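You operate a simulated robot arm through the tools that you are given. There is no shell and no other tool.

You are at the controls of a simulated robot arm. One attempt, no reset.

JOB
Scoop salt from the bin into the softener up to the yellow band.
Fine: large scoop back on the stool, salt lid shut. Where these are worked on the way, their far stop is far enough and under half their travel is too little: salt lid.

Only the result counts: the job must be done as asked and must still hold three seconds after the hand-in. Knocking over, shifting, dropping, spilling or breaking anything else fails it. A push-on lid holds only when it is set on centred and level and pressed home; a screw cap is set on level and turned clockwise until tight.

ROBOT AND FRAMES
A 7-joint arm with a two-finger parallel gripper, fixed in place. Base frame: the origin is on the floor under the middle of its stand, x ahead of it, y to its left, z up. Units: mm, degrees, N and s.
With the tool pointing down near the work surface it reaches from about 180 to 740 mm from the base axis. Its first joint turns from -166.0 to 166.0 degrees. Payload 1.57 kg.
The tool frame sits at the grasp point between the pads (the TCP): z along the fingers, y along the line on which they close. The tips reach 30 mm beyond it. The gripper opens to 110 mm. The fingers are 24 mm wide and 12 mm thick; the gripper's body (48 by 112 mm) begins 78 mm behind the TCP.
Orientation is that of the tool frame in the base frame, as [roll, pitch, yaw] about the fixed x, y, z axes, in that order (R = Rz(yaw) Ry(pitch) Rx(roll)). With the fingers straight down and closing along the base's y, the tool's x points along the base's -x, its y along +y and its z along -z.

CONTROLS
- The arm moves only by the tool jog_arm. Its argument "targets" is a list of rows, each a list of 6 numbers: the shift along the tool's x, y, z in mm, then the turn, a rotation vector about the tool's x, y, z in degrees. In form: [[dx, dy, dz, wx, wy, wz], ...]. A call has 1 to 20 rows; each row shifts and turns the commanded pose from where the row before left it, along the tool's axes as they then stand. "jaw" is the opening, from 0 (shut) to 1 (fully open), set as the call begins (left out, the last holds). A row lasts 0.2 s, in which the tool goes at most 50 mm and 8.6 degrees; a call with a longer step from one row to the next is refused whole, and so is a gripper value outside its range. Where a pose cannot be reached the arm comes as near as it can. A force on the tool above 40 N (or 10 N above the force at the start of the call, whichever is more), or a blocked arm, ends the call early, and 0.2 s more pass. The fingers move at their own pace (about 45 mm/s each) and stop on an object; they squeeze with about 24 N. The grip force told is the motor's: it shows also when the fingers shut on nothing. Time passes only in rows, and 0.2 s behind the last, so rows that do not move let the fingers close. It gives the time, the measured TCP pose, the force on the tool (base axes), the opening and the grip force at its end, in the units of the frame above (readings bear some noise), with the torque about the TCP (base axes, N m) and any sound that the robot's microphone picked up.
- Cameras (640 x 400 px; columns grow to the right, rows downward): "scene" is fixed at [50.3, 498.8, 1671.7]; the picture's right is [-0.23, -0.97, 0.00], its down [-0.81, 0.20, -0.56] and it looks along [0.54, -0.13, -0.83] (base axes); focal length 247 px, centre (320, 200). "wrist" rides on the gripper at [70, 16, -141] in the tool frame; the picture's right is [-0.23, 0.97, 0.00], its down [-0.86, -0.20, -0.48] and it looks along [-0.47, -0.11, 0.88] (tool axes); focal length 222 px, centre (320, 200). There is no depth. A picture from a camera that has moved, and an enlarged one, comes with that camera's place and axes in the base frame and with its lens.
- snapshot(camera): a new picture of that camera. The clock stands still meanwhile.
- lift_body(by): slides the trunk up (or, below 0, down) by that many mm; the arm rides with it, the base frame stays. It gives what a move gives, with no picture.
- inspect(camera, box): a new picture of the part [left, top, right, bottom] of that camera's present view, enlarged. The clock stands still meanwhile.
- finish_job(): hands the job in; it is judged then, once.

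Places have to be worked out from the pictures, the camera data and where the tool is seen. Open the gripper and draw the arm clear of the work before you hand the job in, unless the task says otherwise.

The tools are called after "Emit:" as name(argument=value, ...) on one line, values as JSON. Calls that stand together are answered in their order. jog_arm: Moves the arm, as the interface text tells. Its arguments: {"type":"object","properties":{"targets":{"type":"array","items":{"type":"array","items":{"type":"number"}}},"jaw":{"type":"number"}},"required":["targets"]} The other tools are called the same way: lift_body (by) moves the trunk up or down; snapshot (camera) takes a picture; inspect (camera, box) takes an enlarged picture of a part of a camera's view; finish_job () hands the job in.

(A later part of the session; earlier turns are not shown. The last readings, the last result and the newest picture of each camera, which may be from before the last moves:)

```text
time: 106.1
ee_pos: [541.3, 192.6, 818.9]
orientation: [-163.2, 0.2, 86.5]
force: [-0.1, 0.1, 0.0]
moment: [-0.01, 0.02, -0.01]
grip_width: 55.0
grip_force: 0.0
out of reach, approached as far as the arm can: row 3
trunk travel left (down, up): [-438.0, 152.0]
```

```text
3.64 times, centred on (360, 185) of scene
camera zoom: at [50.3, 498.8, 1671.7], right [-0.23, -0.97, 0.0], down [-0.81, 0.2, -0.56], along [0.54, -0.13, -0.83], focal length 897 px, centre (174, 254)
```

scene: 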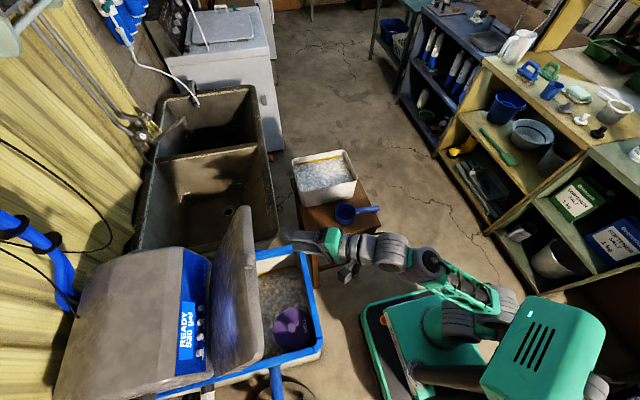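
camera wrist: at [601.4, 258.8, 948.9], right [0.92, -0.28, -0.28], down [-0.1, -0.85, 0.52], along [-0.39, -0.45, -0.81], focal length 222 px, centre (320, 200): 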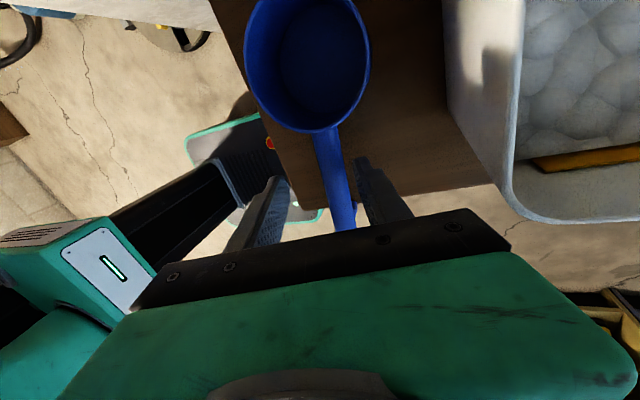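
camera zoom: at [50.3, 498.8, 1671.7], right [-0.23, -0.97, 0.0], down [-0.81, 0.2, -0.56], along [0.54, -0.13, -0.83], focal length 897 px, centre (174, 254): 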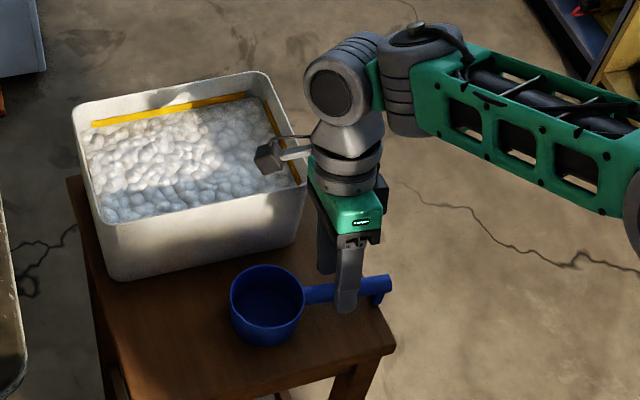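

The fingers straddle the handle nicely with a 17° lean. Descending the last ~37 mm to bring the handle between the pads.

Emit:
jog_arm(targets=[[4.2, 4.7, 11.6, 0, 0, 0], [4.2, 4.7, 11.6, 0, 0, 0], [4.2, 4.6, 11.5, 0, 0, 0]])

Emit:
inspect(camera="wrist", box=[200, 80, 460, 260])

Emit:
inspect(camera="scene", box=[320, 170, 410, 235])

```text
time: 106.9
ee_pos: [543.6, 202.5, 783.4]
orientation: [-163.1, 0.2, 86.6]
force: [-10.9, -3.2, 9.7]
moment: [0.51, -1.81, -0.08]
grip_width: 55.0
grip_force: 0.1
trunk travel left (down, up): [-438.0, 152.0]
```

```text
2.22 times, centred on (330, 170) of wrist
camera zoom: at [603.4, 270.7, 913.7], right [0.92, -0.28, -0.28], down [-0.1, -0.85, 0.52], along [-0.39, -0.45, -0.81], focal length 494 px, centre (298, 267)
```

zoom: 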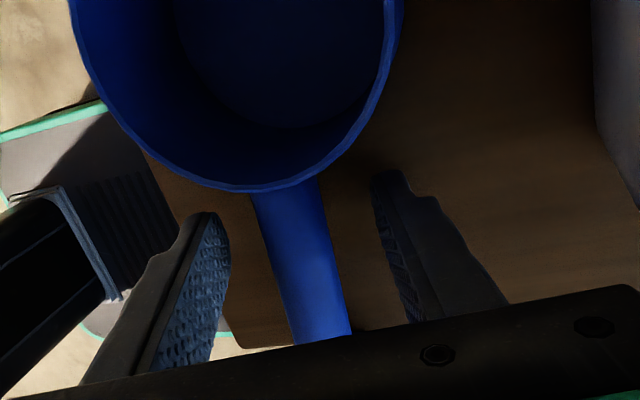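

```text
6.15 times, centred on (365, 202) of scene
camera zoom: at [50.3, 498.8, 1671.7], right [-0.23, -0.97, 0.0], down [-0.81, 0.2, -0.56], along [0.54, -0.13, -0.83], focal length 1518 px, centre (43, 185)
```

zoom: 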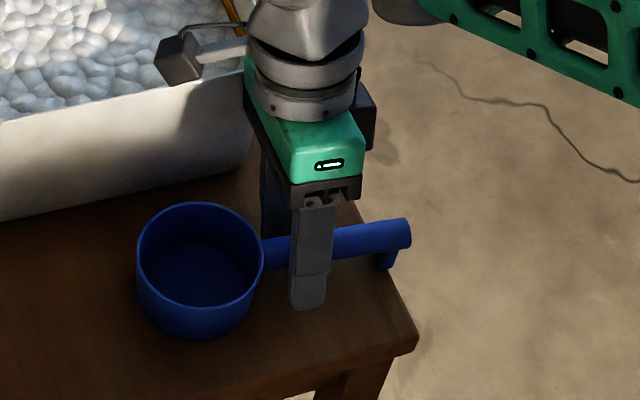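

There's a contact: the force and moment place it about 100 mm outward and 75 mm up from the TCP, so the hand's outer corner is touching the bin rim. I back straight off up and toward the base right away.

Emit:
jog_arm(targets=[[0, -8, -8, 0, 0, 0], [0, -4, -25, 0, 0, 0], [0, 0, -25, 0, 0, 0]])

Emit:
inspect(camera="scene", box=[260, 130, 420, 230])

```text
time: 107.7
ee_pos: [549.4, 203.4, 840.8]
orientation: [-163.1, 0.2, 86.5]
force: [0.9, -0.4, 0.1]
moment: [0.03, -0.01, 0.0]
grip_width: 54.9
grip_force: 0.0
trunk travel left (down, up): [-438.0, 152.0]
```

```text
4.00 times, centred on (340, 180) of scene
camera zoom: at [50.3, 498.8, 1671.7], right [-0.23, -0.97, 0.0], down [-0.81, 0.2, -0.56], along [0.54, -0.13, -0.83], focal length 987 px, centre (240, 280)
```

zoom: 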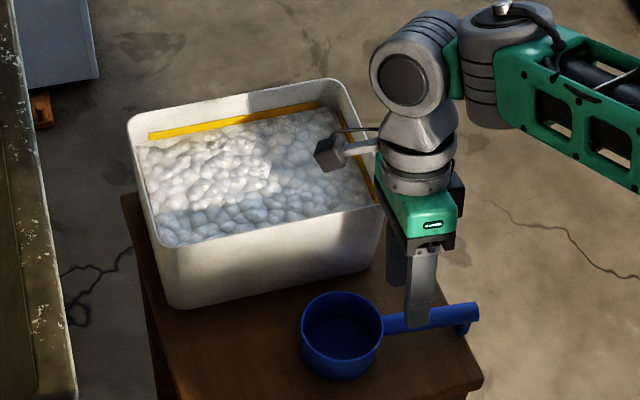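

Nothing moved: bin and scoop are in the same places as at the start. I'll reduce the lean to about 4° and come down again, watching the force.

Emit:
jog_arm(targets=[[0, 0, 0, -6.5, 0, 0], [0, 0, 0, -6.4, 0, 0], [0.6, -1, 15, 0, 0, 0], [0.6, -1, 15, 0, 0, 0]])

Emit:
jog_arm(targets=[[0, 0, 10, 0, 0, 0], [0, 0, 10, 0, 0, 0], [0, 0, 8, 0, 0, 0]])

Emit:
inspect(camera="wrist", box=[200, 80, 460, 260])

```text
time: 108.7
ee_pos: [546.0, 206.5, 810.1]
orientation: [-176.0, 0.2, 86.5]
force: [-0.2, 0.0, -0.9]
moment: [0.01, 0.02, 0.01]
grip_width: 54.9
grip_force: 0.0
trunk travel left (down, up): [-438.0, 152.0]
```

```text
time: 109.5
ee_pos: [545.1, 205.8, 783.3]
orientation: [-176.1, 0.3, 86.5]
force: [0.1, 0.5, -0.5]
moment: [-0.03, 0.04, -0.01]
grip_width: 54.8
grip_force: 0.1
trunk travel left (down, up): [-438.0, 152.0]
```

```text
2.22 times, centred on (330, 170) of wrist
camera zoom: at [574.6, 274.3, 922.4], right [0.96, -0.29, -0.07], down [-0.22, -0.84, 0.49], along [-0.2, -0.46, -0.87], focal length 494 px, centre (298, 267)
```

zoom: 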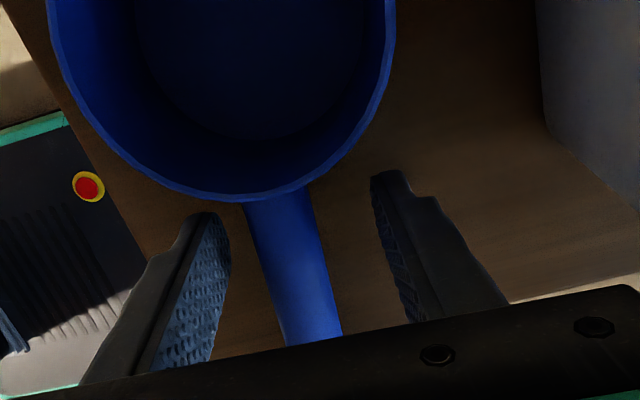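

No contact this time and the handle sits between the pads. I'll shift 3 mm toward it and close.

Emit:
jog_arm(targets=[[0, -3, 0, 0, 0, 0], [0, 0, 0, 0, 0, 0], [0, 0, 0, 0, 0, 0], [0, 0, 0, 0, 0, 0], [0, 0, 0, 0, 0, 0]], jaw=0)

Emit:
inspect(camera="wrist", box=[200, 60, 460, 240])

Emit:
inspect(camera="scene", box=[320, 170, 410, 235])

```text
time: 110.7
ee_pos: [543.3, 206.4, 782.8]
orientation: [-176.0, 0.1, 86.5]
force: [0.0, 1.4, 1.8]
moment: [0.05, -0.02, 0.07]
grip_width: 20.9
grip_force: 24.2
trunk travel left (down, up): [-438.0, 152.0]
```

```text
2.22 times, centred on (330, 150) of wrist
camera zoom: at [571.8, 274.6, 922.8], right [0.96, -0.29, -0.07], down [-0.22, -0.84, 0.49], along [-0.2, -0.46, -0.87], focal length 494 px, centre (298, 311)
```

zoom: 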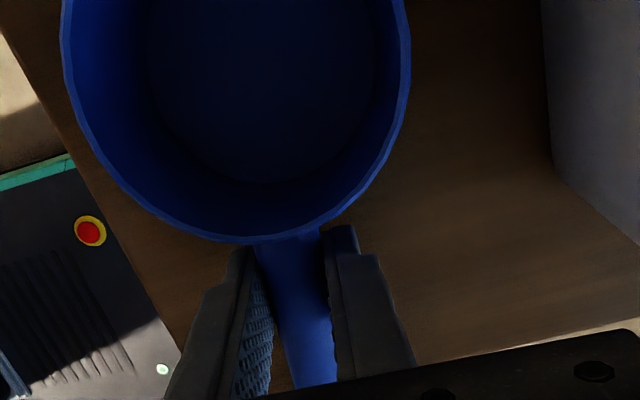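

```text
6.15 times, centred on (365, 202) of scene
camera zoom: at [50.3, 498.8, 1671.7], right [-0.23, -0.97, 0.0], down [-0.81, 0.2, -0.56], along [0.54, -0.13, -0.83], focal length 1518 px, centre (43, 185)
```

zoom: 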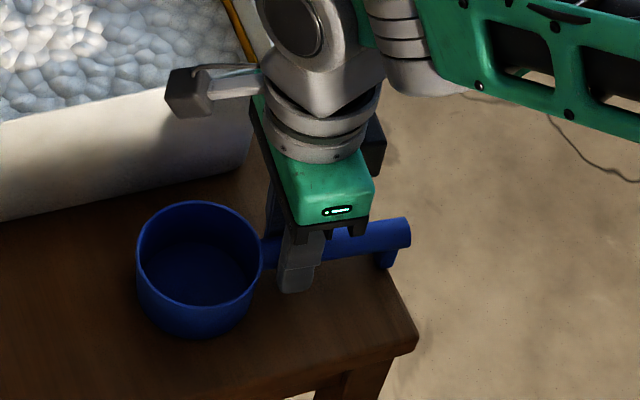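

Grip is firm at 20.9 mm. I'll lift straight up a little first and check that the scoop stays level in the pads.

Emit:
jog_arm(targets=[[0, -0.7, -10, 0, 0, 0], [0, -1.4, -20, 0, 0, 0], [0, -2.8, -40, 0, 0, 0], [0, -2.8, -40, 0, 0, 0], [0, -2.8, -40, 0, 0, 0]])

Emit:
inspect(camera="scene", box=[300, 110, 430, 230])

Emit:
snapshot(camera="wrist")

```text
time: 111.9
ee_pos: [541.3, 206.3, 933.9]
orientation: [-175.9, 0.3, 86.5]
force: [-0.3, 0.2, 0.4]
moment: [0.02, -0.01, -0.04]
grip_width: 0.0
grip_force: 21.4
trunk travel left (down, up): [-438.0, 152.0]
```

```text
3.33 times, centred on (365, 170) of scene
camera zoom: at [50.3, 498.8, 1671.7], right [-0.23, -0.97, 0.0], down [-0.81, 0.2, -0.56], along [0.54, -0.13, -0.83], focal length 822 px, centre (170, 300)
```

zoom: 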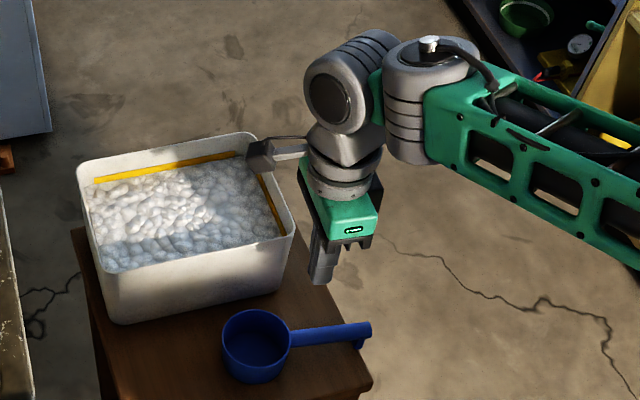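

```text
taken
camera wrist: at [571.4, 275.3, 1073.2], right [0.96, -0.29, -0.07], down [-0.22, -0.84, 0.49], along [-0.2, -0.46, -0.87], focal length 222 px, centre (320, 200)
```

wrist: 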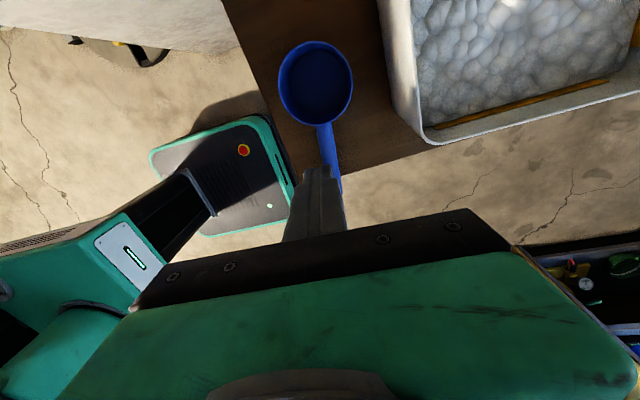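

The scoop slipped out as I lifted and is still on the stool, apparently where it was. I gripped it too near the tips. I'll check its exact pose, then grip with the handle right at the TCP and lift slowly.

Emit:
inspect(camera="wrist", box=[240, 20, 400, 200])

Emit:
inspect(camera="scene", box=[325, 185, 400, 235])

```text
2.22 times, centred on (320, 110) of wrist
camera zoom: at [571.4, 275.3, 1073.2], right [0.96, -0.29, -0.07], down [-0.22, -0.84, 0.49], along [-0.2, -0.46, -0.87], focal length 494 px, centre (320, 400)
```

zoom: 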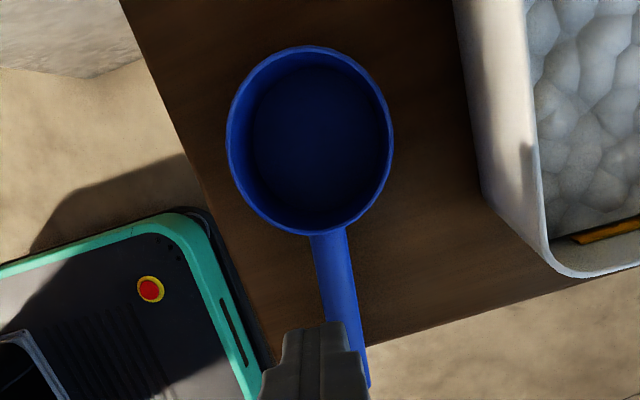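

```text
8.00 times, centred on (362, 210) of scene
camera zoom: at [50.3, 498.8, 1671.7], right [-0.23, -0.97, 0.0], down [-0.81, 0.2, -0.56], along [0.54, -0.13, -0.83], focal length 1973 px, centre (-20, 120)
```

zoom: 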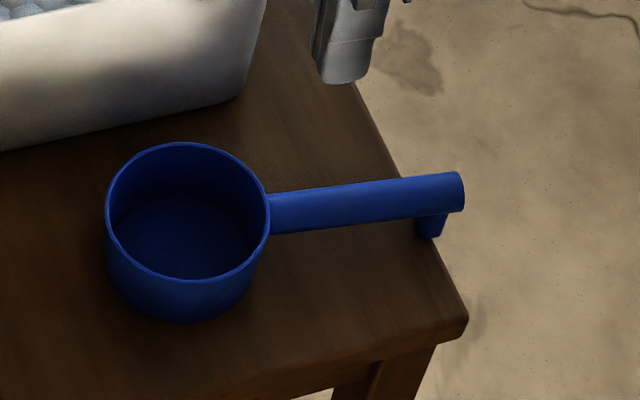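

The scoop only turned a couple of degrees and stayed put. I'll open, align yaw, and descend so the handle axis lands right at the TCP.

Emit:
jog_arm(targets=[[0, 0, 0, 0, 0, 2.5], [-3, 2.8, 40, 0, 0, 0], [0, 2.8, 40, 0, 0, 0], [0, 2.1, 30, 0, 0, 0], [0, 1.4, 20, 0, 0, 0], [0, 1, 15, 0, 0, 0]], jaw=0.5)

Emit:
inspect(camera="wrist", box=[200, 60, 460, 240])

```text
time: 113.3
ee_pos: [541.5, 202.5, 787.9]
orientation: [-175.9, 0.4, 84.0]
force: [0.2, -0.3, 0.1]
moment: [-0.02, 0.0, 0.0]
grip_width: 55.3
grip_force: 0.2
trunk travel left (down, up): [-438.0, 152.0]
```

```text
2.22 times, centred on (330, 150) of wrist
camera zoom: at [573.6, 270.4, 927.1], right [0.94, -0.33, -0.07], down [-0.25, -0.83, 0.5], along [-0.22, -0.45, -0.87], focal length 494 px, centre (298, 311)
```

zoom: 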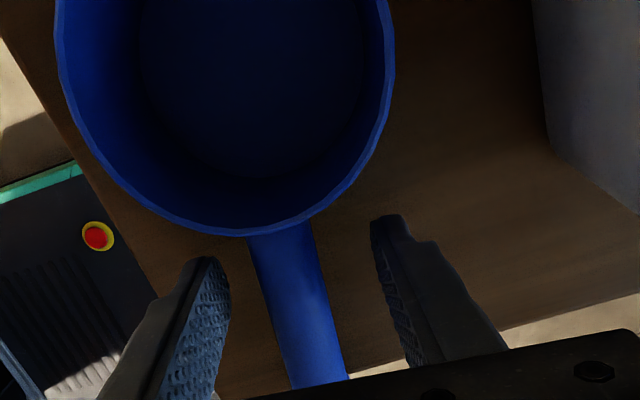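

Emit:
jog_arm(targets=[[0, 0.6, 9, 0, 0, 0], [0, 0.6, 9, 0, 0, 0]])

Emit:
jog_arm(targets=[[0, 0, 0, 0, 0, 0], [0, 0, 0, 0, 0, 0], [0, 0, 0, 0, 0, 0], [0, 0, 0, 0, 0, 0], [0, 0, 0, 0, 0, 0]], jaw=0)

Emit:
inspect(camera="scene", box=[325, 170, 405, 235])

```text
time: 113.9
ee_pos: [540.5, 203.3, 772.7]
orientation: [-176.2, 0.4, 83.9]
force: [-1.2, -1.9, 10.4]
moment: [-0.01, -0.35, -0.07]
grip_width: 53.5
grip_force: 0.1
trunk travel left (down, up): [-438.0, 152.0]
```

```text
time: 115.1
ee_pos: [541.8, 201.9, 772.0]
orientation: [-176.1, 0.3, 84.0]
force: [9.8, -1.6, 14.0]
moment: [-0.01, -0.39, -0.06]
grip_width: 21.2
grip_force: 23.6
trunk travel left (down, up): [-438.0, 152.0]
```

```text
6.15 times, centred on (365, 202) of scene
camera zoom: at [50.3, 498.8, 1671.7], right [-0.23, -0.97, 0.0], down [-0.81, 0.2, -0.56], along [0.54, -0.13, -0.83], focal length 1518 px, centre (43, 185)
```

zoom: 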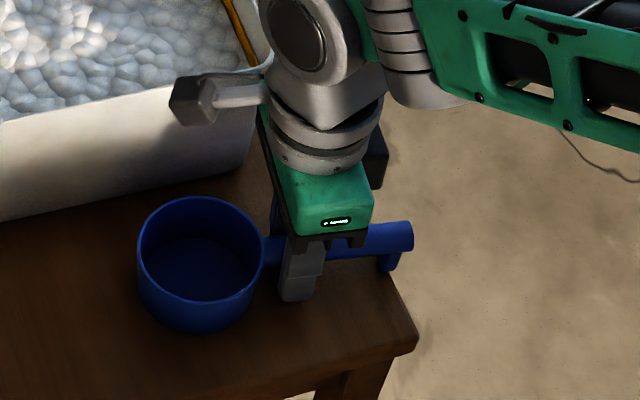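

The outer fingertip just touches the stool top (so the stool is at z≈740), and the handle is now at the TCP. I'll lift very slowly and watch the grip width.

Emit:
jog_arm(targets=[[0, 0, -2, 0, 0, 0], [0, 0, -2, 0, 0, 0], [0, 0, -3, 0, 0, 0], [0, 0, -3, 0, 0, 0], [0, 0, -4, 0, 0, 0], [0, 0, -4, 0, 0, 0]])

Emit:
inspect(camera="scene", box=[325, 170, 405, 235])

Emit:
inspect(camera="wrist", box=[200, 60, 460, 240])

```text
time: 116.5
ee_pos: [541.4, 202.3, 788.8]
orientation: [-175.9, 0.4, 84.0]
force: [-0.9, -0.3, -1.2]
moment: [-0.02, -0.04, -0.01]
grip_width: 20.9
grip_force: 24.1
trunk travel left (down, up): [-438.0, 152.0]
```

```text
6.15 times, centred on (365, 202) of scene
camera zoom: at [50.3, 498.8, 1671.7], right [-0.23, -0.97, 0.0], down [-0.81, 0.2, -0.56], along [0.54, -0.13, -0.83], focal length 1518 px, centre (43, 185)
```

zoom: 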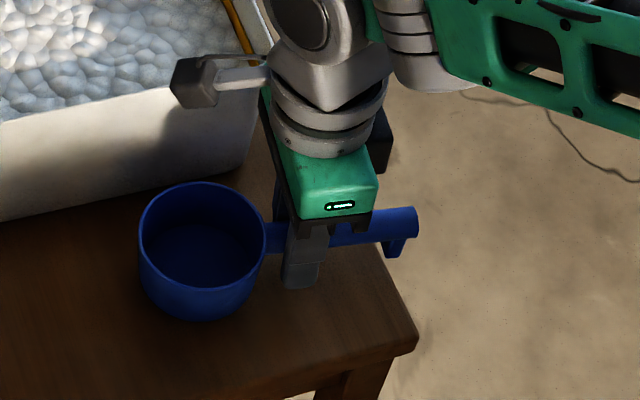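

```text
2.22 times, centred on (330, 150) of wrist
camera zoom: at [575.0, 270.2, 927.2], right [0.94, -0.33, -0.07], down [-0.25, -0.83, 0.5], along [-0.22, -0.45, -0.87], focal length 494 px, centre (298, 311)
```

zoom: 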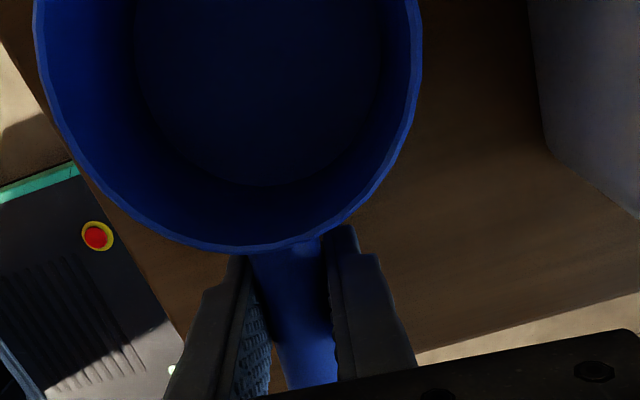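

The whole scoop rose with the hand and the load is only about 1 N, so the grip holds now. I'll raise it well above the bin rim using the trunk, which keeps the arm at its best reach height.

Emit:
lift_body(by=60)

Emit:
lift_body(by=86)

Emit:
inspect(camera="scene", box=[300, 110, 420, 210])

```text
time: 117.5
ee_pos: [543.0, 203.4, 849.4]
orientation: [-176.0, 0.4, 84.1]
force: [-0.3, -1.4, -0.6]
moment: [-0.03, 0.01, 0.01]
grip_width: 20.9
grip_force: 24.5
trunk travel left (down, up): [-498.0, 92.0]
```

```text
time: 118.7
ee_pos: [542.8, 202.4, 934.5]
orientation: [-176.0, 0.3, 84.0]
force: [0.6, -0.3, -0.4]
moment: [-0.01, -0.02, -0.01]
grip_width: 21.1
grip_force: 23.7
trunk travel left (down, up): [-584.0, 6.0]
```

```text
4.00 times, centred on (360, 160) of scene
camera zoom: at [50.3, 498.8, 1671.7], right [-0.23, -0.97, 0.0], down [-0.81, 0.2, -0.56], along [0.54, -0.13, -0.83], focal length 987 px, centre (160, 360)
```

zoom: 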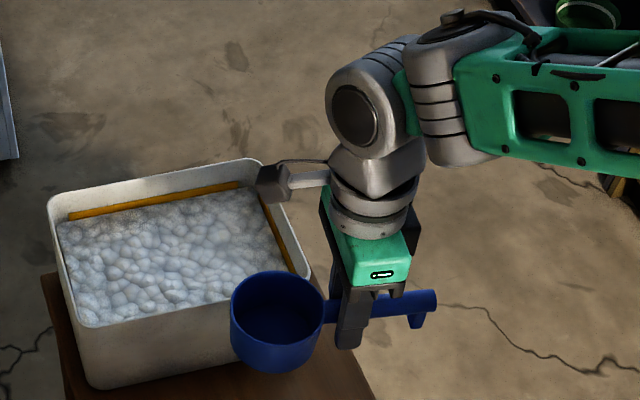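

Held level. Now I extend over the bin at this height, straightening the lean and turning the handle slightly so the whole scoop can fit inside the bin.

Emit:
jog_arm(targets=[[0, 0, 0, -4, 0, 0], [0, 0, 0, 0, 0, 4], [0, 0, 0, 0, 0, 4], [16, 14, 0, 0, 0, 0], [16, 14, 0, 0, 0, 0], [16, 14, 0, 0, 0, 0], [16, 14, 0, 0, 0, 0], [16, 14, 0, 0, 0, 0], [16, 14, 0, 0, 0, 0]])

Emit:
snapshot(camera="scene")

Emit:
snapshot(camera="wrist")

```text
time: 120.7
ee_pos: [647.4, 275.6, 933.8]
orientation: [180.0, 0.4, 76.0]
force: [-0.2, -0.1, -0.9]
moment: [-0.01, 0.0, 0.01]
grip_width: 21.3
grip_force: 24.0
trunk travel left (down, up): [-584.0, 6.0]
```

```text
taken
```

scene: 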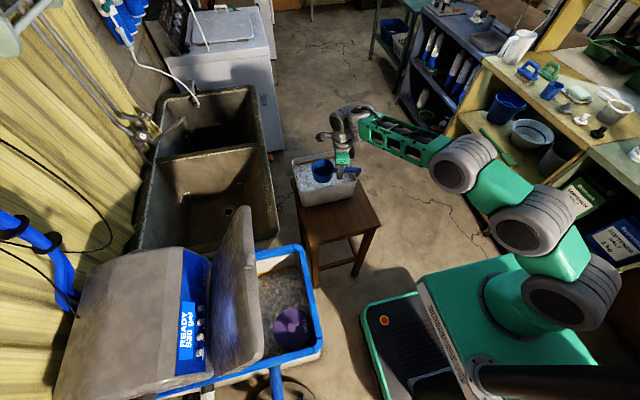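

```text
taken
camera wrist: at [679.7, 340.6, 1073.9], right [0.89, -0.46, 0.0], down [-0.4, -0.78, 0.48], along [-0.22, -0.43, -0.88], focal length 222 px, centre (320, 200)
```

wrist: 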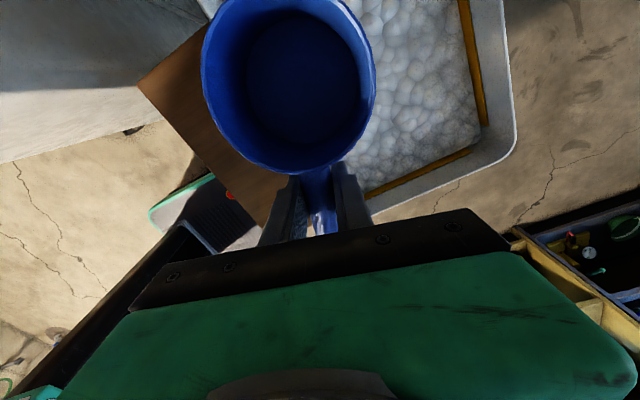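

Emit:
inspect(camera="wrist", box=[180, 0, 540, 220])

Emit:
inspect(camera="scene", box=[270, 100, 400, 220])

```text
1.78 times, centred on (360, 110) of wrist
camera zoom: at [679.7, 340.6, 1073.9], right [0.89, -0.46, 0.0], down [-0.4, -0.78, 0.48], along [-0.22, -0.43, -0.88], focal length 395 px, centre (249, 360)
```

zoom: 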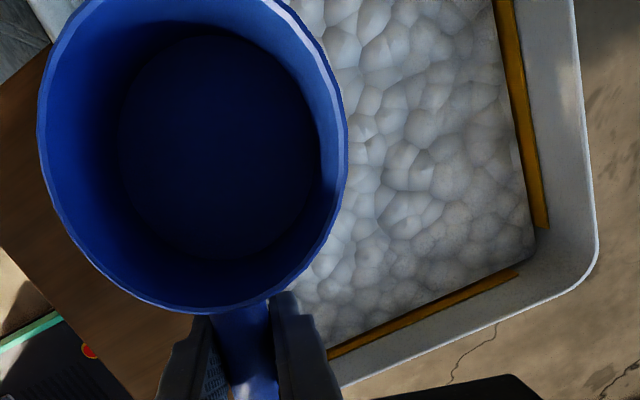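

```text
3.33 times, centred on (335, 160) of scene
camera zoom: at [50.3, 498.8, 1671.7], right [-0.23, -0.97, 0.0], down [-0.81, 0.2, -0.56], along [0.54, -0.13, -0.83], focal length 822 px, centre (270, 333)
```

zoom: 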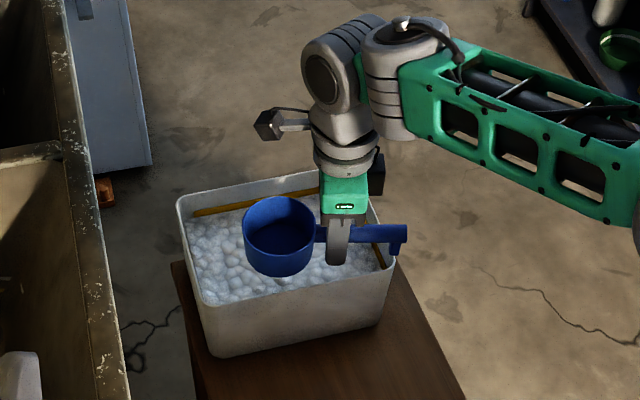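

The bin's inner -y wall is at y≈201 and the +x wall at x≈811. I'll move to TCP ≈ (678, 297), so the cup centre is near (690, 364) and the handle end stays inside the -y wall.

Emit:
jog_arm(targets=[[0, 0, 0, 0, 0, -4], [13, 14, 0, 0, 0, 0], [13, 13, 0, 0, 0, 0]])

Emit:
inspect(camera="wrist", box=[180, 0, 540, 220])

Emit:
inspect(camera="scene", box=[270, 100, 400, 220])

```text
time: 121.5
ee_pos: [680.0, 296.8, 933.0]
orientation: [-180.0, 0.5, 80.1]
force: [0.4, 0.7, 0.3]
moment: [0.02, 0.01, 0.01]
grip_width: 20.7
grip_force: 23.4
trunk travel left (down, up): [-584.0, 6.0]
```

```text
1.78 times, centred on (360, 110) of wrist
camera zoom: at [706.1, 363.6, 1074.1], right [0.92, -0.39, 0.0], down [-0.34, -0.8, 0.48], along [-0.19, -0.45, -0.88], focal length 395 px, centre (249, 360)
```

zoom: 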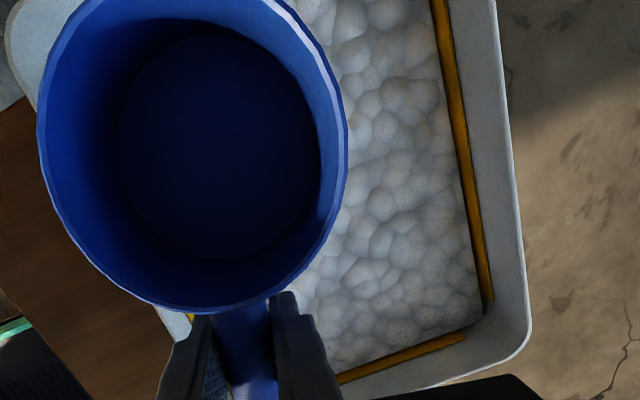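

```text
3.33 times, centred on (335, 160) of scene
camera zoom: at [50.3, 498.8, 1671.7], right [-0.23, -0.97, 0.0], down [-0.81, 0.2, -0.56], along [0.54, -0.13, -0.83], focal length 822 px, centre (270, 333)
```

zoom: 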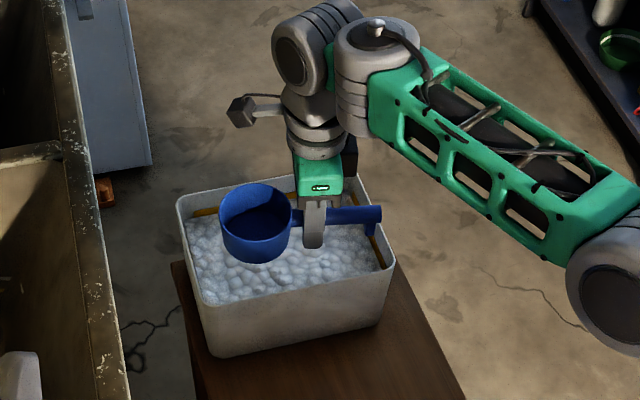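

Everything lines up inside the bin: cup centre about (691, 365), with the handle end clear of the -y wall. I lower with the trunk in steps, checking force as the cup meets the salt.

Emit:
lift_body(by=-60)

Emit:
inspect(camera="wrist", box=[180, 0, 540, 220])

Emit:
lift_body(by=-25)

Emit:
inspect(camera="scene", box=[270, 100, 400, 220])

```text
time: 122.5
ee_pos: [677.5, 296.0, 873.2]
orientation: [179.9, 0.4, 80.0]
force: [-0.1, 0.4, -1.3]
moment: [-0.02, -0.01, 0.02]
grip_width: 21.0
grip_force: 24.6
trunk travel left (down, up): [-524.0, 66.0]
```

```text
1.78 times, centred on (360, 110) of wrist
camera zoom: at [705.7, 363.1, 1014.4], right [0.92, -0.39, 0.0], down [-0.35, -0.8, 0.48], along [-0.19, -0.45, -0.88], focal length 395 px, centre (249, 360)
```

zoom: 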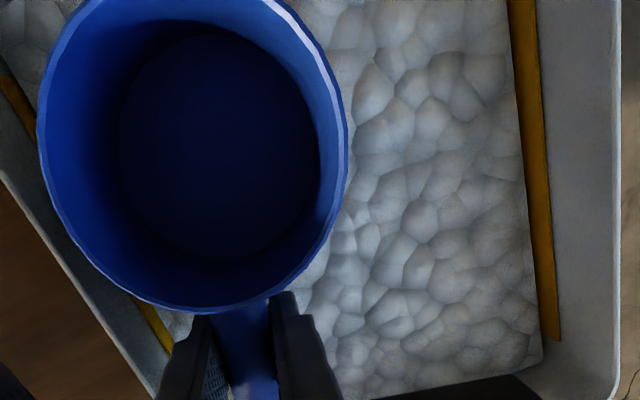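

```text
time: 123.2
ee_pos: [677.9, 296.3, 847.6]
orientation: [-179.9, 0.3, 80.0]
force: [0.7, 0.6, -0.6]
moment: [0.0, -0.01, 0.0]
grip_width: 21.0
grip_force: 24.5
trunk travel left (down, up): [-499.0, 91.0]
```

```text
3.33 times, centred on (335, 160) of scene
camera zoom: at [50.3, 498.8, 1671.7], right [-0.23, -0.97, 0.0], down [-0.81, 0.2, -0.56], along [0.54, -0.13, -0.83], focal length 822 px, centre (270, 333)
```

zoom: 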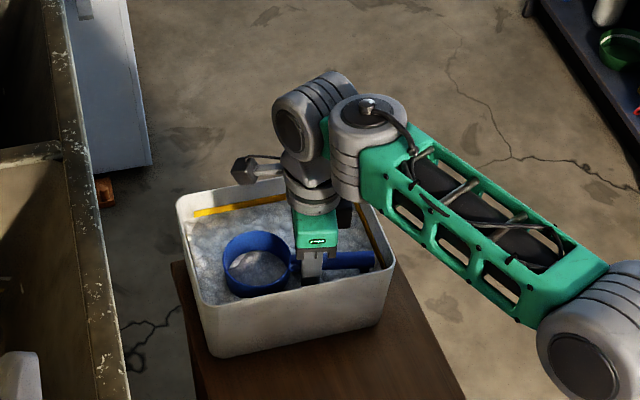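

The salt gives no resistance, and salt already shows inside the cup bottom. I'll continue lowering until the rim is just under the surface.

Emit:
lift_body(by=-28)

Emit:
lift_body(by=-22)

Emit:
inspect(camera="wrist", box=[180, 0, 540, 220])

Emit:
inspect(camera="scene", box=[270, 100, 400, 220])

```text
time: 123.9
ee_pos: [678.1, 297.3, 820.7]
orientation: [180.0, 0.4, 80.0]
force: [0.3, 0.0, -0.5]
moment: [0.0, 0.01, -0.03]
grip_width: 21.2
grip_force: 24.1
trunk travel left (down, up): [-471.0, 119.0]
```

```text
time: 124.6
ee_pos: [677.0, 296.5, 798.3]
orientation: [180.0, 0.3, 80.0]
force: [-0.9, -0.1, -1.0]
moment: [-0.01, -0.01, -0.02]
grip_width: 21.1
grip_force: 24.3
trunk travel left (down, up): [-449.0, 141.0]
```

```text
1.78 times, centred on (360, 110) of wrist
camera zoom: at [705.7, 363.0, 939.2], right [0.92, -0.39, 0.0], down [-0.34, -0.8, 0.48], along [-0.19, -0.45, -0.88], focal length 395 px, centre (249, 360)
```

zoom: 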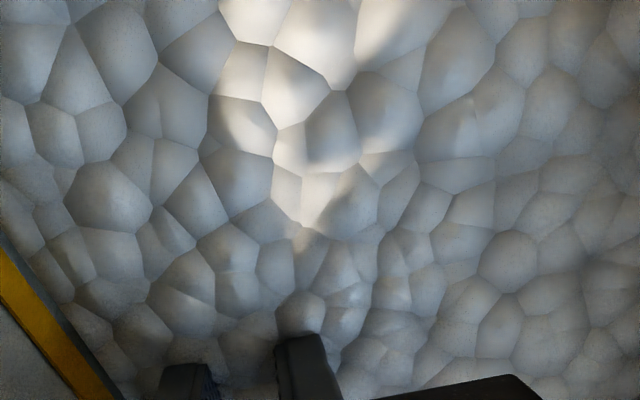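

```text
3.33 times, centred on (335, 160) of scene
camera zoom: at [50.3, 498.8, 1671.7], right [-0.23, -0.97, 0.0], down [-0.81, 0.2, -0.56], along [0.54, -0.13, -0.83], focal length 822 px, centre (270, 333)
```

zoom: 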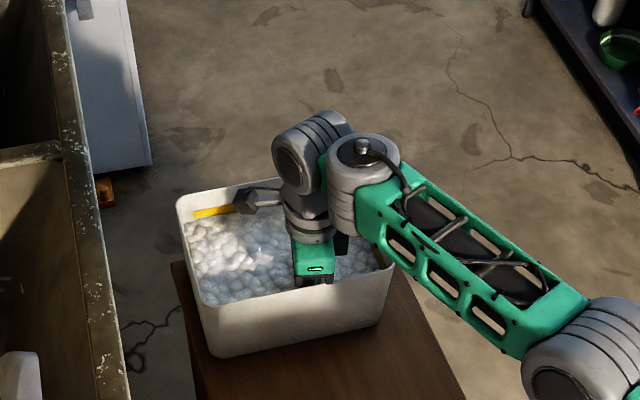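

The scoop is fully under the surface. I'll raise it straight back up in steps and look at what it holds.

Emit:
lift_body(by=40)

Emit:
lift_body(by=40)

Emit:
inspect(camera="wrist", box=[180, 0, 540, 220])

Emit:
inspect(camera="scene", box=[270, 100, 400, 220])

```text
time: 125.4
ee_pos: [677.5, 295.8, 838.2]
orientation: [-180.0, 0.3, 80.1]
force: [0.0, 0.0, -1.7]
moment: [0.01, 0.05, -0.02]
grip_width: 21.1
grip_force: 24.1
trunk travel left (down, up): [-489.0, 101.0]
```

```text
time: 126.3
ee_pos: [677.8, 296.6, 878.8]
orientation: [-180.0, 0.4, 79.9]
force: [-0.1, 0.5, -1.4]
moment: [-0.07, 0.02, 0.02]
grip_width: 21.0
grip_force: 24.3
trunk travel left (down, up): [-529.0, 61.0]
```

```text
1.78 times, centred on (360, 110) of wrist
camera zoom: at [705.8, 363.2, 1018.8], right [0.92, -0.39, 0.0], down [-0.34, -0.8, 0.48], along [-0.19, -0.45, -0.87], focal length 395 px, centre (249, 360)
```

zoom: 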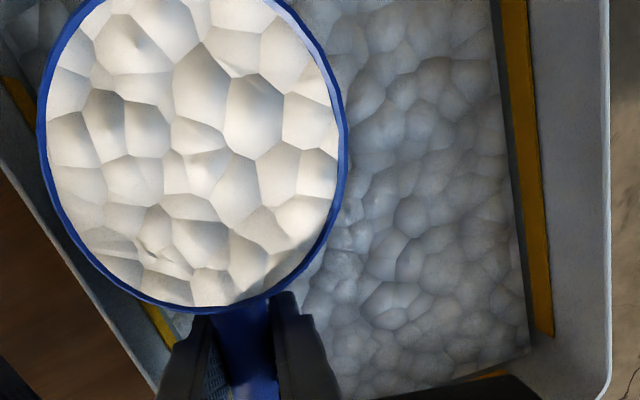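

```text
3.33 times, centred on (335, 160) of scene
camera zoom: at [50.3, 498.8, 1671.7], right [-0.23, -0.97, 0.0], down [-0.81, 0.2, -0.56], along [0.54, -0.13, -0.83], focal length 822 px, centre (270, 333)
```

zoom: 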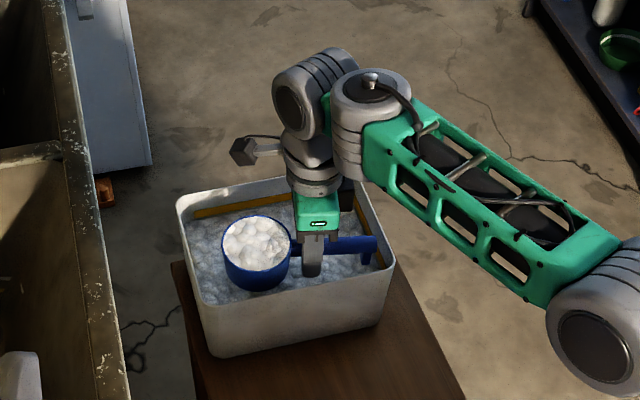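

The scoop is full and stable. I'll raise it clear of the rim, then ease back to the exactly level lean before leaving the bin area.

Emit:
lift_body(by=58)

Emit:
jog_arm(targets=[[-1, -8, 0, 1.3, 0, 0], [-1.5, -10, 0, 1.3, 0, 0], [-2, -12, 0, 1.3, 0, 0], [-2.5, -15, 0, 0, 0, 0], [-2.5, -15, 0, 0, 0, 0], [-2.5, -15, 0, 0, 0, 0]])

Emit:
inspect(camera="scene", box=[280, 110, 410, 230])

```text
time: 127.2
ee_pos: [678.0, 295.3, 936.8]
orientation: [-179.9, 0.4, 80.0]
force: [0.3, -0.2, -1.6]
moment: [0.0, -0.01, 0.0]
grip_width: 21.5
grip_force: 24.1
trunk travel left (down, up): [-587.0, 3.0]
```

```text
time: 128.7
ee_pos: [603.1, 298.7, 940.2]
orientation: [-176.1, 0.4, 80.0]
force: [-0.4, -0.1, -0.4]
moment: [-0.03, 0.01, 0.02]
grip_width: 21.1
grip_force: 24.3
trunk travel left (down, up): [-587.0, 3.0]
```

```text
3.33 times, centred on (345, 170) of scene
camera zoom: at [50.3, 498.8, 1671.7], right [-0.23, -0.97, 0.0], down [-0.81, 0.2, -0.56], along [0.54, -0.13, -0.83], focal length 822 px, centre (237, 300)
```

zoom: 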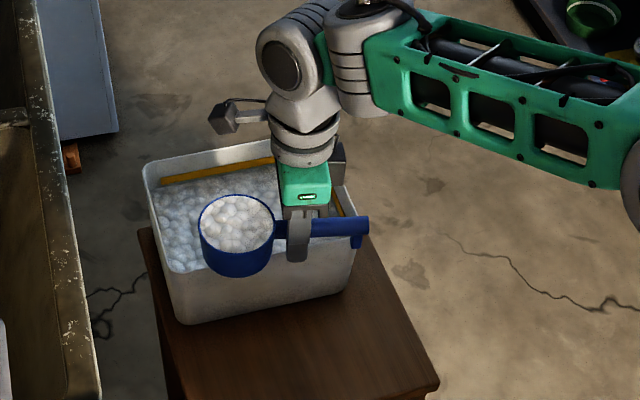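

The scoop is level and full over the bin. I'll carry it back over the stool, rise, and turn it about the true vertical so it stays level.

Emit:
jog_arm(targets=[[0, -19, -8, 0, 0, 0], [0, -20, -9, 0, 0, 0], [0, -20, -9, 0, 0, 0], [0, -20, -9, 0, 0, 0], [0, -20, -9, 0, 0, 0], [0, -17, -8, 0, 0, 0]])

Emit:
jog_arm(targets=[[0, -0.9, -12, 0, -0.5, -7.1], [0, -0.9, -12, 0, -0.5, -7.1], [0, -0.9, -12, 0, -0.5, -7.1], [0, -0.9, -12, 0, -0.5, -7.1], [0, -0.9, -12, 0, -0.5, -7.1], [0, -0.9, -12, 0, -0.5, -7.1], [0, -0.9, -12, 0, -0.5, -7.1], [0, -0.9, -12, 0, -0.5, -7.1], [0, -0.9, -12, 0, -0.5, -7.1], [0, 0, 0, 0, -0.5, -7.1]])

Emit:
snapshot(camera="scene")

```text
time: 130.1
ee_pos: [490.9, 318.3, 999.3]
orientation: [-176.1, 0.4, 79.9]
force: [-0.7, 0.4, -0.9]
moment: [-0.02, 0.0, -0.01]
grip_width: 21.0
grip_force: 24.6
trunk travel left (down, up): [-587.0, 3.0]
```

```text
time: 132.2
ee_pos: [490.3, 317.7, 1109.6]
orientation: [-175.8, 0.3, 151.4]
force: [0.1, 0.9, 0.0]
moment: [-0.01, 0.01, -0.01]
grip_width: 21.3
grip_force: 24.2
trunk travel left (down, up): [-587.0, 3.0]
```

```text
taken
```

scene: 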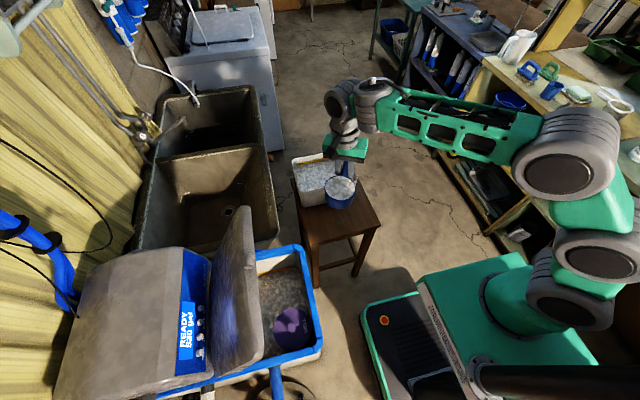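

Level and full at z≈1110. Now I carry it toward the tank in moderate steps, stopping short to check clearance to the open lid.

Emit:
jog_arm(targets=[[20, 10, -0.7, 0, 0, 0], [24, 12.6, -0.9, 0, 0, 0], [24, 12.6, -0.9, 0, 0, 0], [24, 12.6, -0.9, 0, 0, 0], [24, 12.6, -0.9, 0, 0, 0], [24, 12.6, -0.9, 0, 0, 0], [24, 12.6, -0.9, 0, 0, 0], [24, 12.6, -0.9, 0, 0, 0]])

Emit:
snapshot(camera="scene")

Emit:
snapshot(camera="wrist")

```text
time: 134.1
ee_pos: [374.2, 496.4, 1107.0]
orientation: [-175.6, 0.4, 151.2]
force: [0.9, 1.2, -0.3]
moment: [-0.03, -0.02, -0.03]
grip_width: 21.0
grip_force: 24.1
trunk travel left (down, up): [-587.0, 3.0]
```

```text
taken
```

scene: 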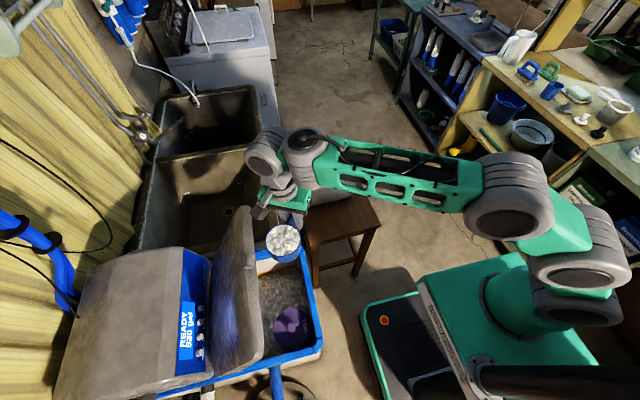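

```text
taken
camera wrist: at [324.8, 552.8, 1245.6], right [0.67, 0.74, -0.07], down [0.67, -0.55, 0.5], along [0.33, -0.38, -0.86], focal length 222 px, centre (320, 200)
```

wrist: 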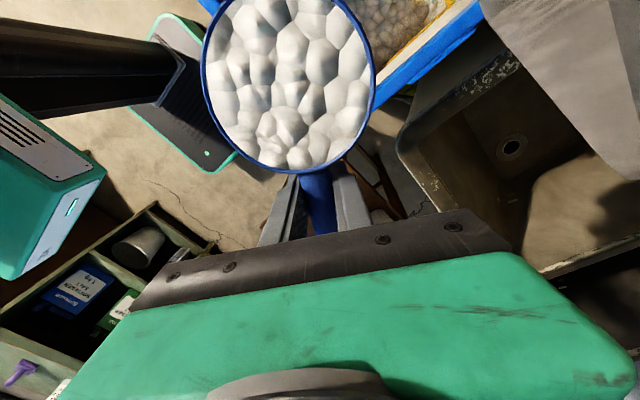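

The camera bracket would come close to the lid's free edge at this height, so I rise another 65 mm before the last part of the approach.

Emit:
jog_arm(targets=[[0, -1.4, -20, 0, 0, 0], [0, -1.5, -22, 0, 0, 0], [0, -1.5, -22, 0, 0, 0]])

Emit:
jog_arm(targets=[[18, 9.5, -0.7, 0, 0, 0], [18, 9.5, -0.7, 0, 0, 0], [14, 9, -0.7, 0, 0, 0]])

Emit:
snapshot(camera="scene")

Emit:
snapshot(camera="wrist")

```text
time: 134.8
ee_pos: [372.5, 497.0, 1162.4]
orientation: [-175.5, -0.3, 151.1]
force: [0.3, -0.1, -1.2]
moment: [-0.02, -0.03, 0.0]
grip_width: 21.2
grip_force: 23.9
out of reach, approached as far as the arm can: row 3
trunk travel left (down, up): [-587.0, 3.0]
```

```text
time: 135.7
ee_pos: [342.5, 546.3, 1163.9]
orientation: [-175.6, 0.3, 151.1]
force: [0.8, -2.8, -3.6]
moment: [-0.15, -0.17, 0.15]
grip_width: 21.0
grip_force: 24.3
trunk travel left (down, up): [-587.0, 3.0]
```

```text
taken
```

scene: 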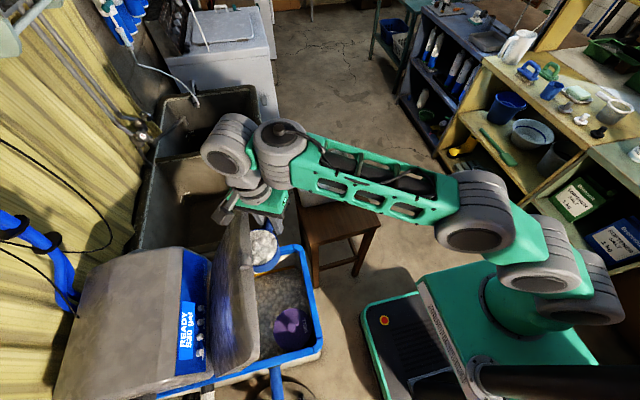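

```text
taken
camera wrist: at [293.7, 603.9, 1302.4], right [0.67, 0.74, -0.07], down [0.67, -0.55, 0.5], along [0.33, -0.38, -0.86], focal length 222 px, centre (320, 200)
```

wrist: 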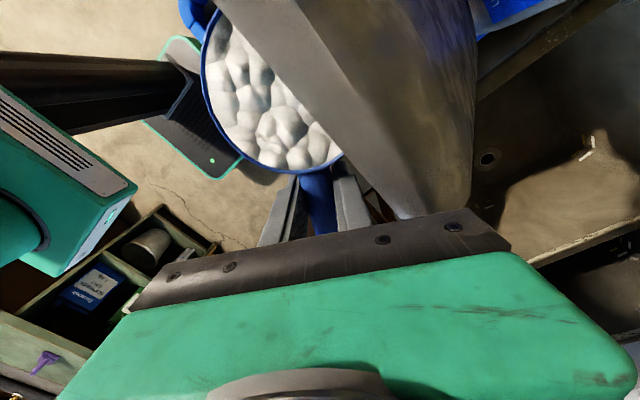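

The cup is now very close to the lid's underside (a slight force shows up). I retreat at once toward -y; a lower approach, under the lid's edge, will have more room.

Emit:
jog_arm(targets=[[-10, -8, 0.5, 0, 0, 0], [-16, -11, 0.7, 0, 0, 0], [-18, -11, 0.7, 0, 0, 0], [-18, -11, 0.7, 0, 0, 0]])

Emit:
inspect(camera="scene", box=[180, 200, 340, 400])

```text
time: 136.7
ee_pos: [376.2, 480.4, 1164.9]
orientation: [-175.6, 0.3, 151.3]
force: [0.3, -0.6, -1.1]
moment: [-0.01, 0.01, -0.01]
grip_width: 20.7
grip_force: 23.5
trunk travel left (down, up): [-587.0, 3.0]
```

```text
2.00 times, centred on (260, 300) of scene
camera zoom: at [50.3, 498.8, 1671.7], right [-0.23, -0.97, 0.0], down [-0.81, 0.2, -0.56], along [0.54, -0.13, -0.83], focal length 493 px, centre (440, 0)
```

zoom: 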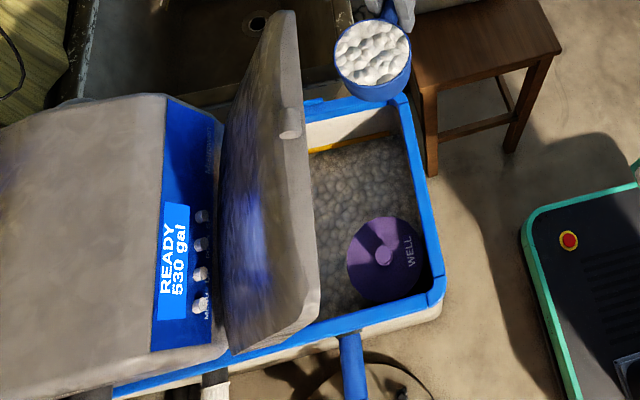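

Lid undisturbed and the scoop still full. Lowering with the trunk to z≈1015, which keeps the cup bottom well above the tank rim.

Emit:
lift_body(by=-150)

Emit:
jog_arm(targets=[[14, 7, -0.5, 0, 0, 0], [14, 7, -0.5, 0, 0, 0], [14, 7, -0.5, 0, 0, 0], [10, 6, -0.5, 0, 0, 0]])

Emit:
snapshot(camera="wrist")

Emit:
inspect(camera="scene", box=[180, 140, 380, 400])

```text
time: 138.4
ee_pos: [376.7, 480.8, 1014.4]
orientation: [-175.7, 0.3, 151.2]
force: [-0.2, -0.1, -1.7]
moment: [-0.02, -0.04, 0.0]
grip_width: 21.0
grip_force: 23.9
trunk travel left (down, up): [-437.0, 153.0]
```

```text
time: 139.4
ee_pos: [344.7, 529.6, 1015.0]
orientation: [-175.6, 0.2, 151.2]
force: [0.6, 0.2, -0.4]
moment: [0.0, -0.02, -0.02]
grip_width: 21.1
grip_force: 24.2
trunk travel left (down, up): [-437.0, 153.0]
```

```text
taken
camera wrist: at [294.8, 587.2, 1153.8], right [0.67, 0.74, -0.07], down [0.67, -0.55, 0.5], along [0.33, -0.38, -0.87], focal length 222 px, centre (320, 200)
```

wrist: 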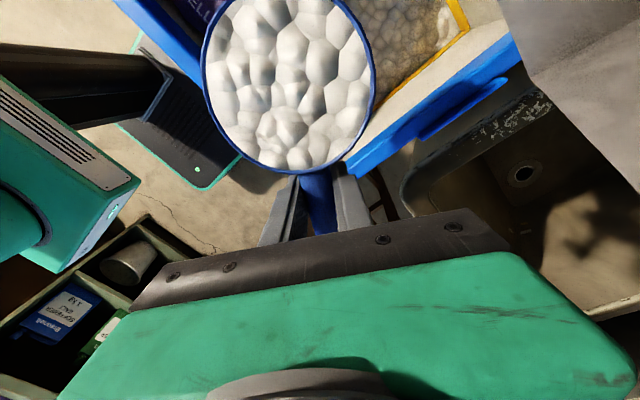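

```text
1.54 times, centred on (280, 270) of scene
camera zoom: at [50.3, 498.8, 1671.7], right [-0.23, -0.97, 0.0], down [-0.81, 0.2, -0.56], along [0.54, -0.13, -0.83], focal length 379 px, centre (382, 92)
```

zoom: 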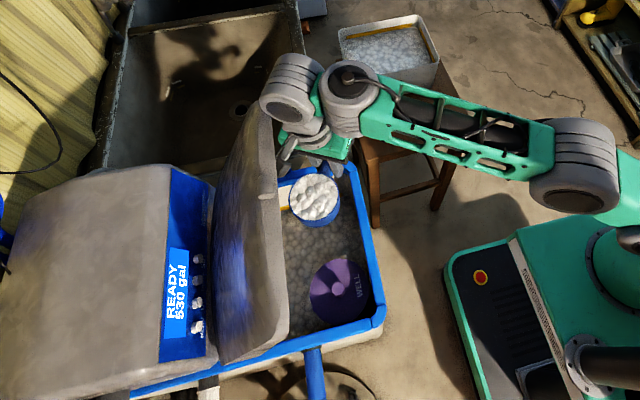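

The cup is over the tank, about 40 mm inside the front wall, and nothing touches. I'll nudge 8 mm deeper, then start rolling the hand outward while rising, to be followed by trunk lowering.

Emit:
jog_arm(targets=[[3.9, 7, -0.5, 0, 0, 0], [0, -1, -24, -7, 0, 0], [0, 1, -24, -7, 0, 0], [0, 5, -24, -7, 0, 0]])

Emit:
inspect(camera="scene", box=[180, 140, 380, 400])

Emit:
snapshot(camera="wrist")

```text
time: 140.4
ee_pos: [345.8, 538.7, 1087.8]
orientation: [163.3, 0.2, 151.2]
force: [-0.3, 0.1, -1.7]
moment: [0.03, -0.07, 0.01]
grip_width: 21.3
grip_force: 24.2
trunk travel left (down, up): [-437.0, 153.0]
```

```text
1.54 times, centred on (280, 270) of scene
camera zoom: at [50.3, 498.8, 1671.7], right [-0.23, -0.97, 0.0], down [-0.81, 0.2, -0.56], along [0.54, -0.13, -0.83], focal length 379 px, centre (382, 92)
```

zoom: 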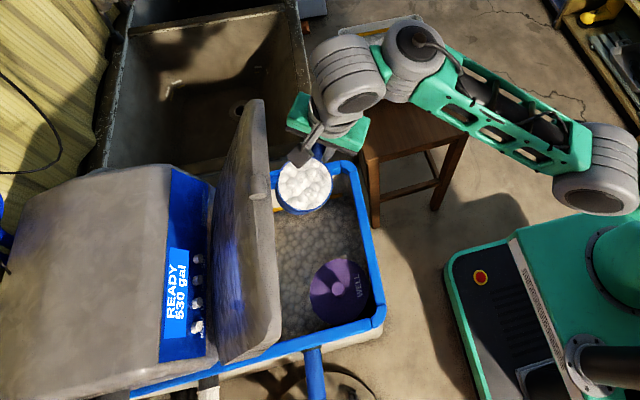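

```text
taken
camera wrist: at [270.6, 550.3, 1227.1], right [0.65, 0.71, 0.28], down [0.59, -0.7, 0.4], along [0.48, -0.1, -0.87], focal length 222 px, centre (320, 200)
```

wrist: 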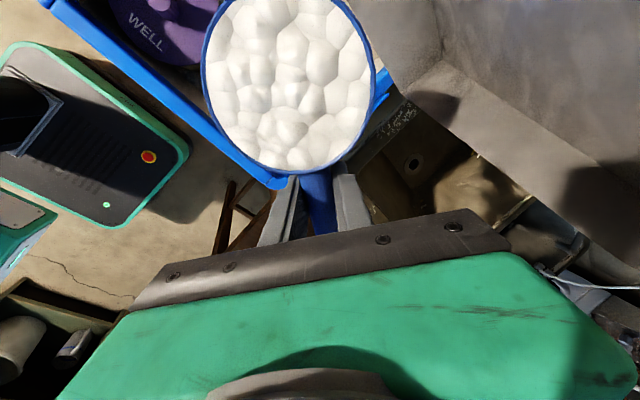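

Tilt is now about 21° with the salt still holding. I lower the trunk and continue.

Emit:
lift_body(by=-75)

Emit:
jog_arm(targets=[[0, 9, -24, -8, 0, 0], [0, 12, -22, -8, 0, 0], [0, 15, -20, -8, 0, 0]])

Emit:
inspect(camera="scene", box=[180, 140, 380, 400])

```text
time: 141.5
ee_pos: [344.4, 538.8, 1012.9]
orientation: [163.3, 0.3, 151.1]
force: [-0.4, -0.7, -1.3]
moment: [0.0, -0.06, 0.01]
grip_width: 21.0
grip_force: 23.7
trunk travel left (down, up): [-362.0, 228.0]
```

```text
time: 142.3
ee_pos: [330.3, 600.9, 1119.4]
orientation: [139.5, 0.4, 151.0]
force: [0.5, -4.0, -4.5]
moment: [-0.2, -0.15, 0.23]
grip_width: 21.2
grip_force: 23.9
out of reach, approached as far as the arm can: row 1, 2, 3
trunk travel left (down, up): [-362.0, 228.0]
```

```text
1.54 times, centred on (280, 270) of scene
camera zoom: at [50.3, 498.8, 1671.7], right [-0.23, -0.97, 0.0], down [-0.81, 0.2, -0.56], along [0.54, -0.13, -0.83], focal length 379 px, centre (382, 92)
```

zoom: 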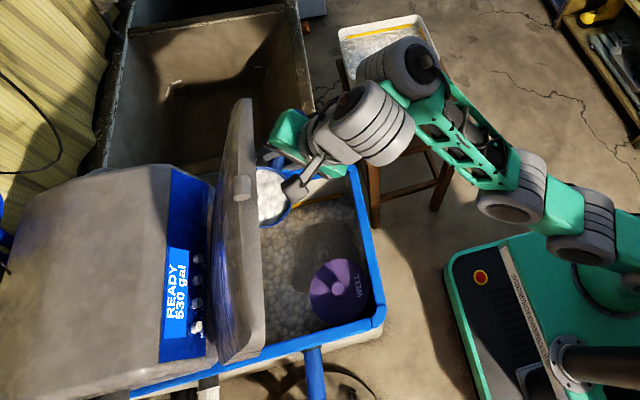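

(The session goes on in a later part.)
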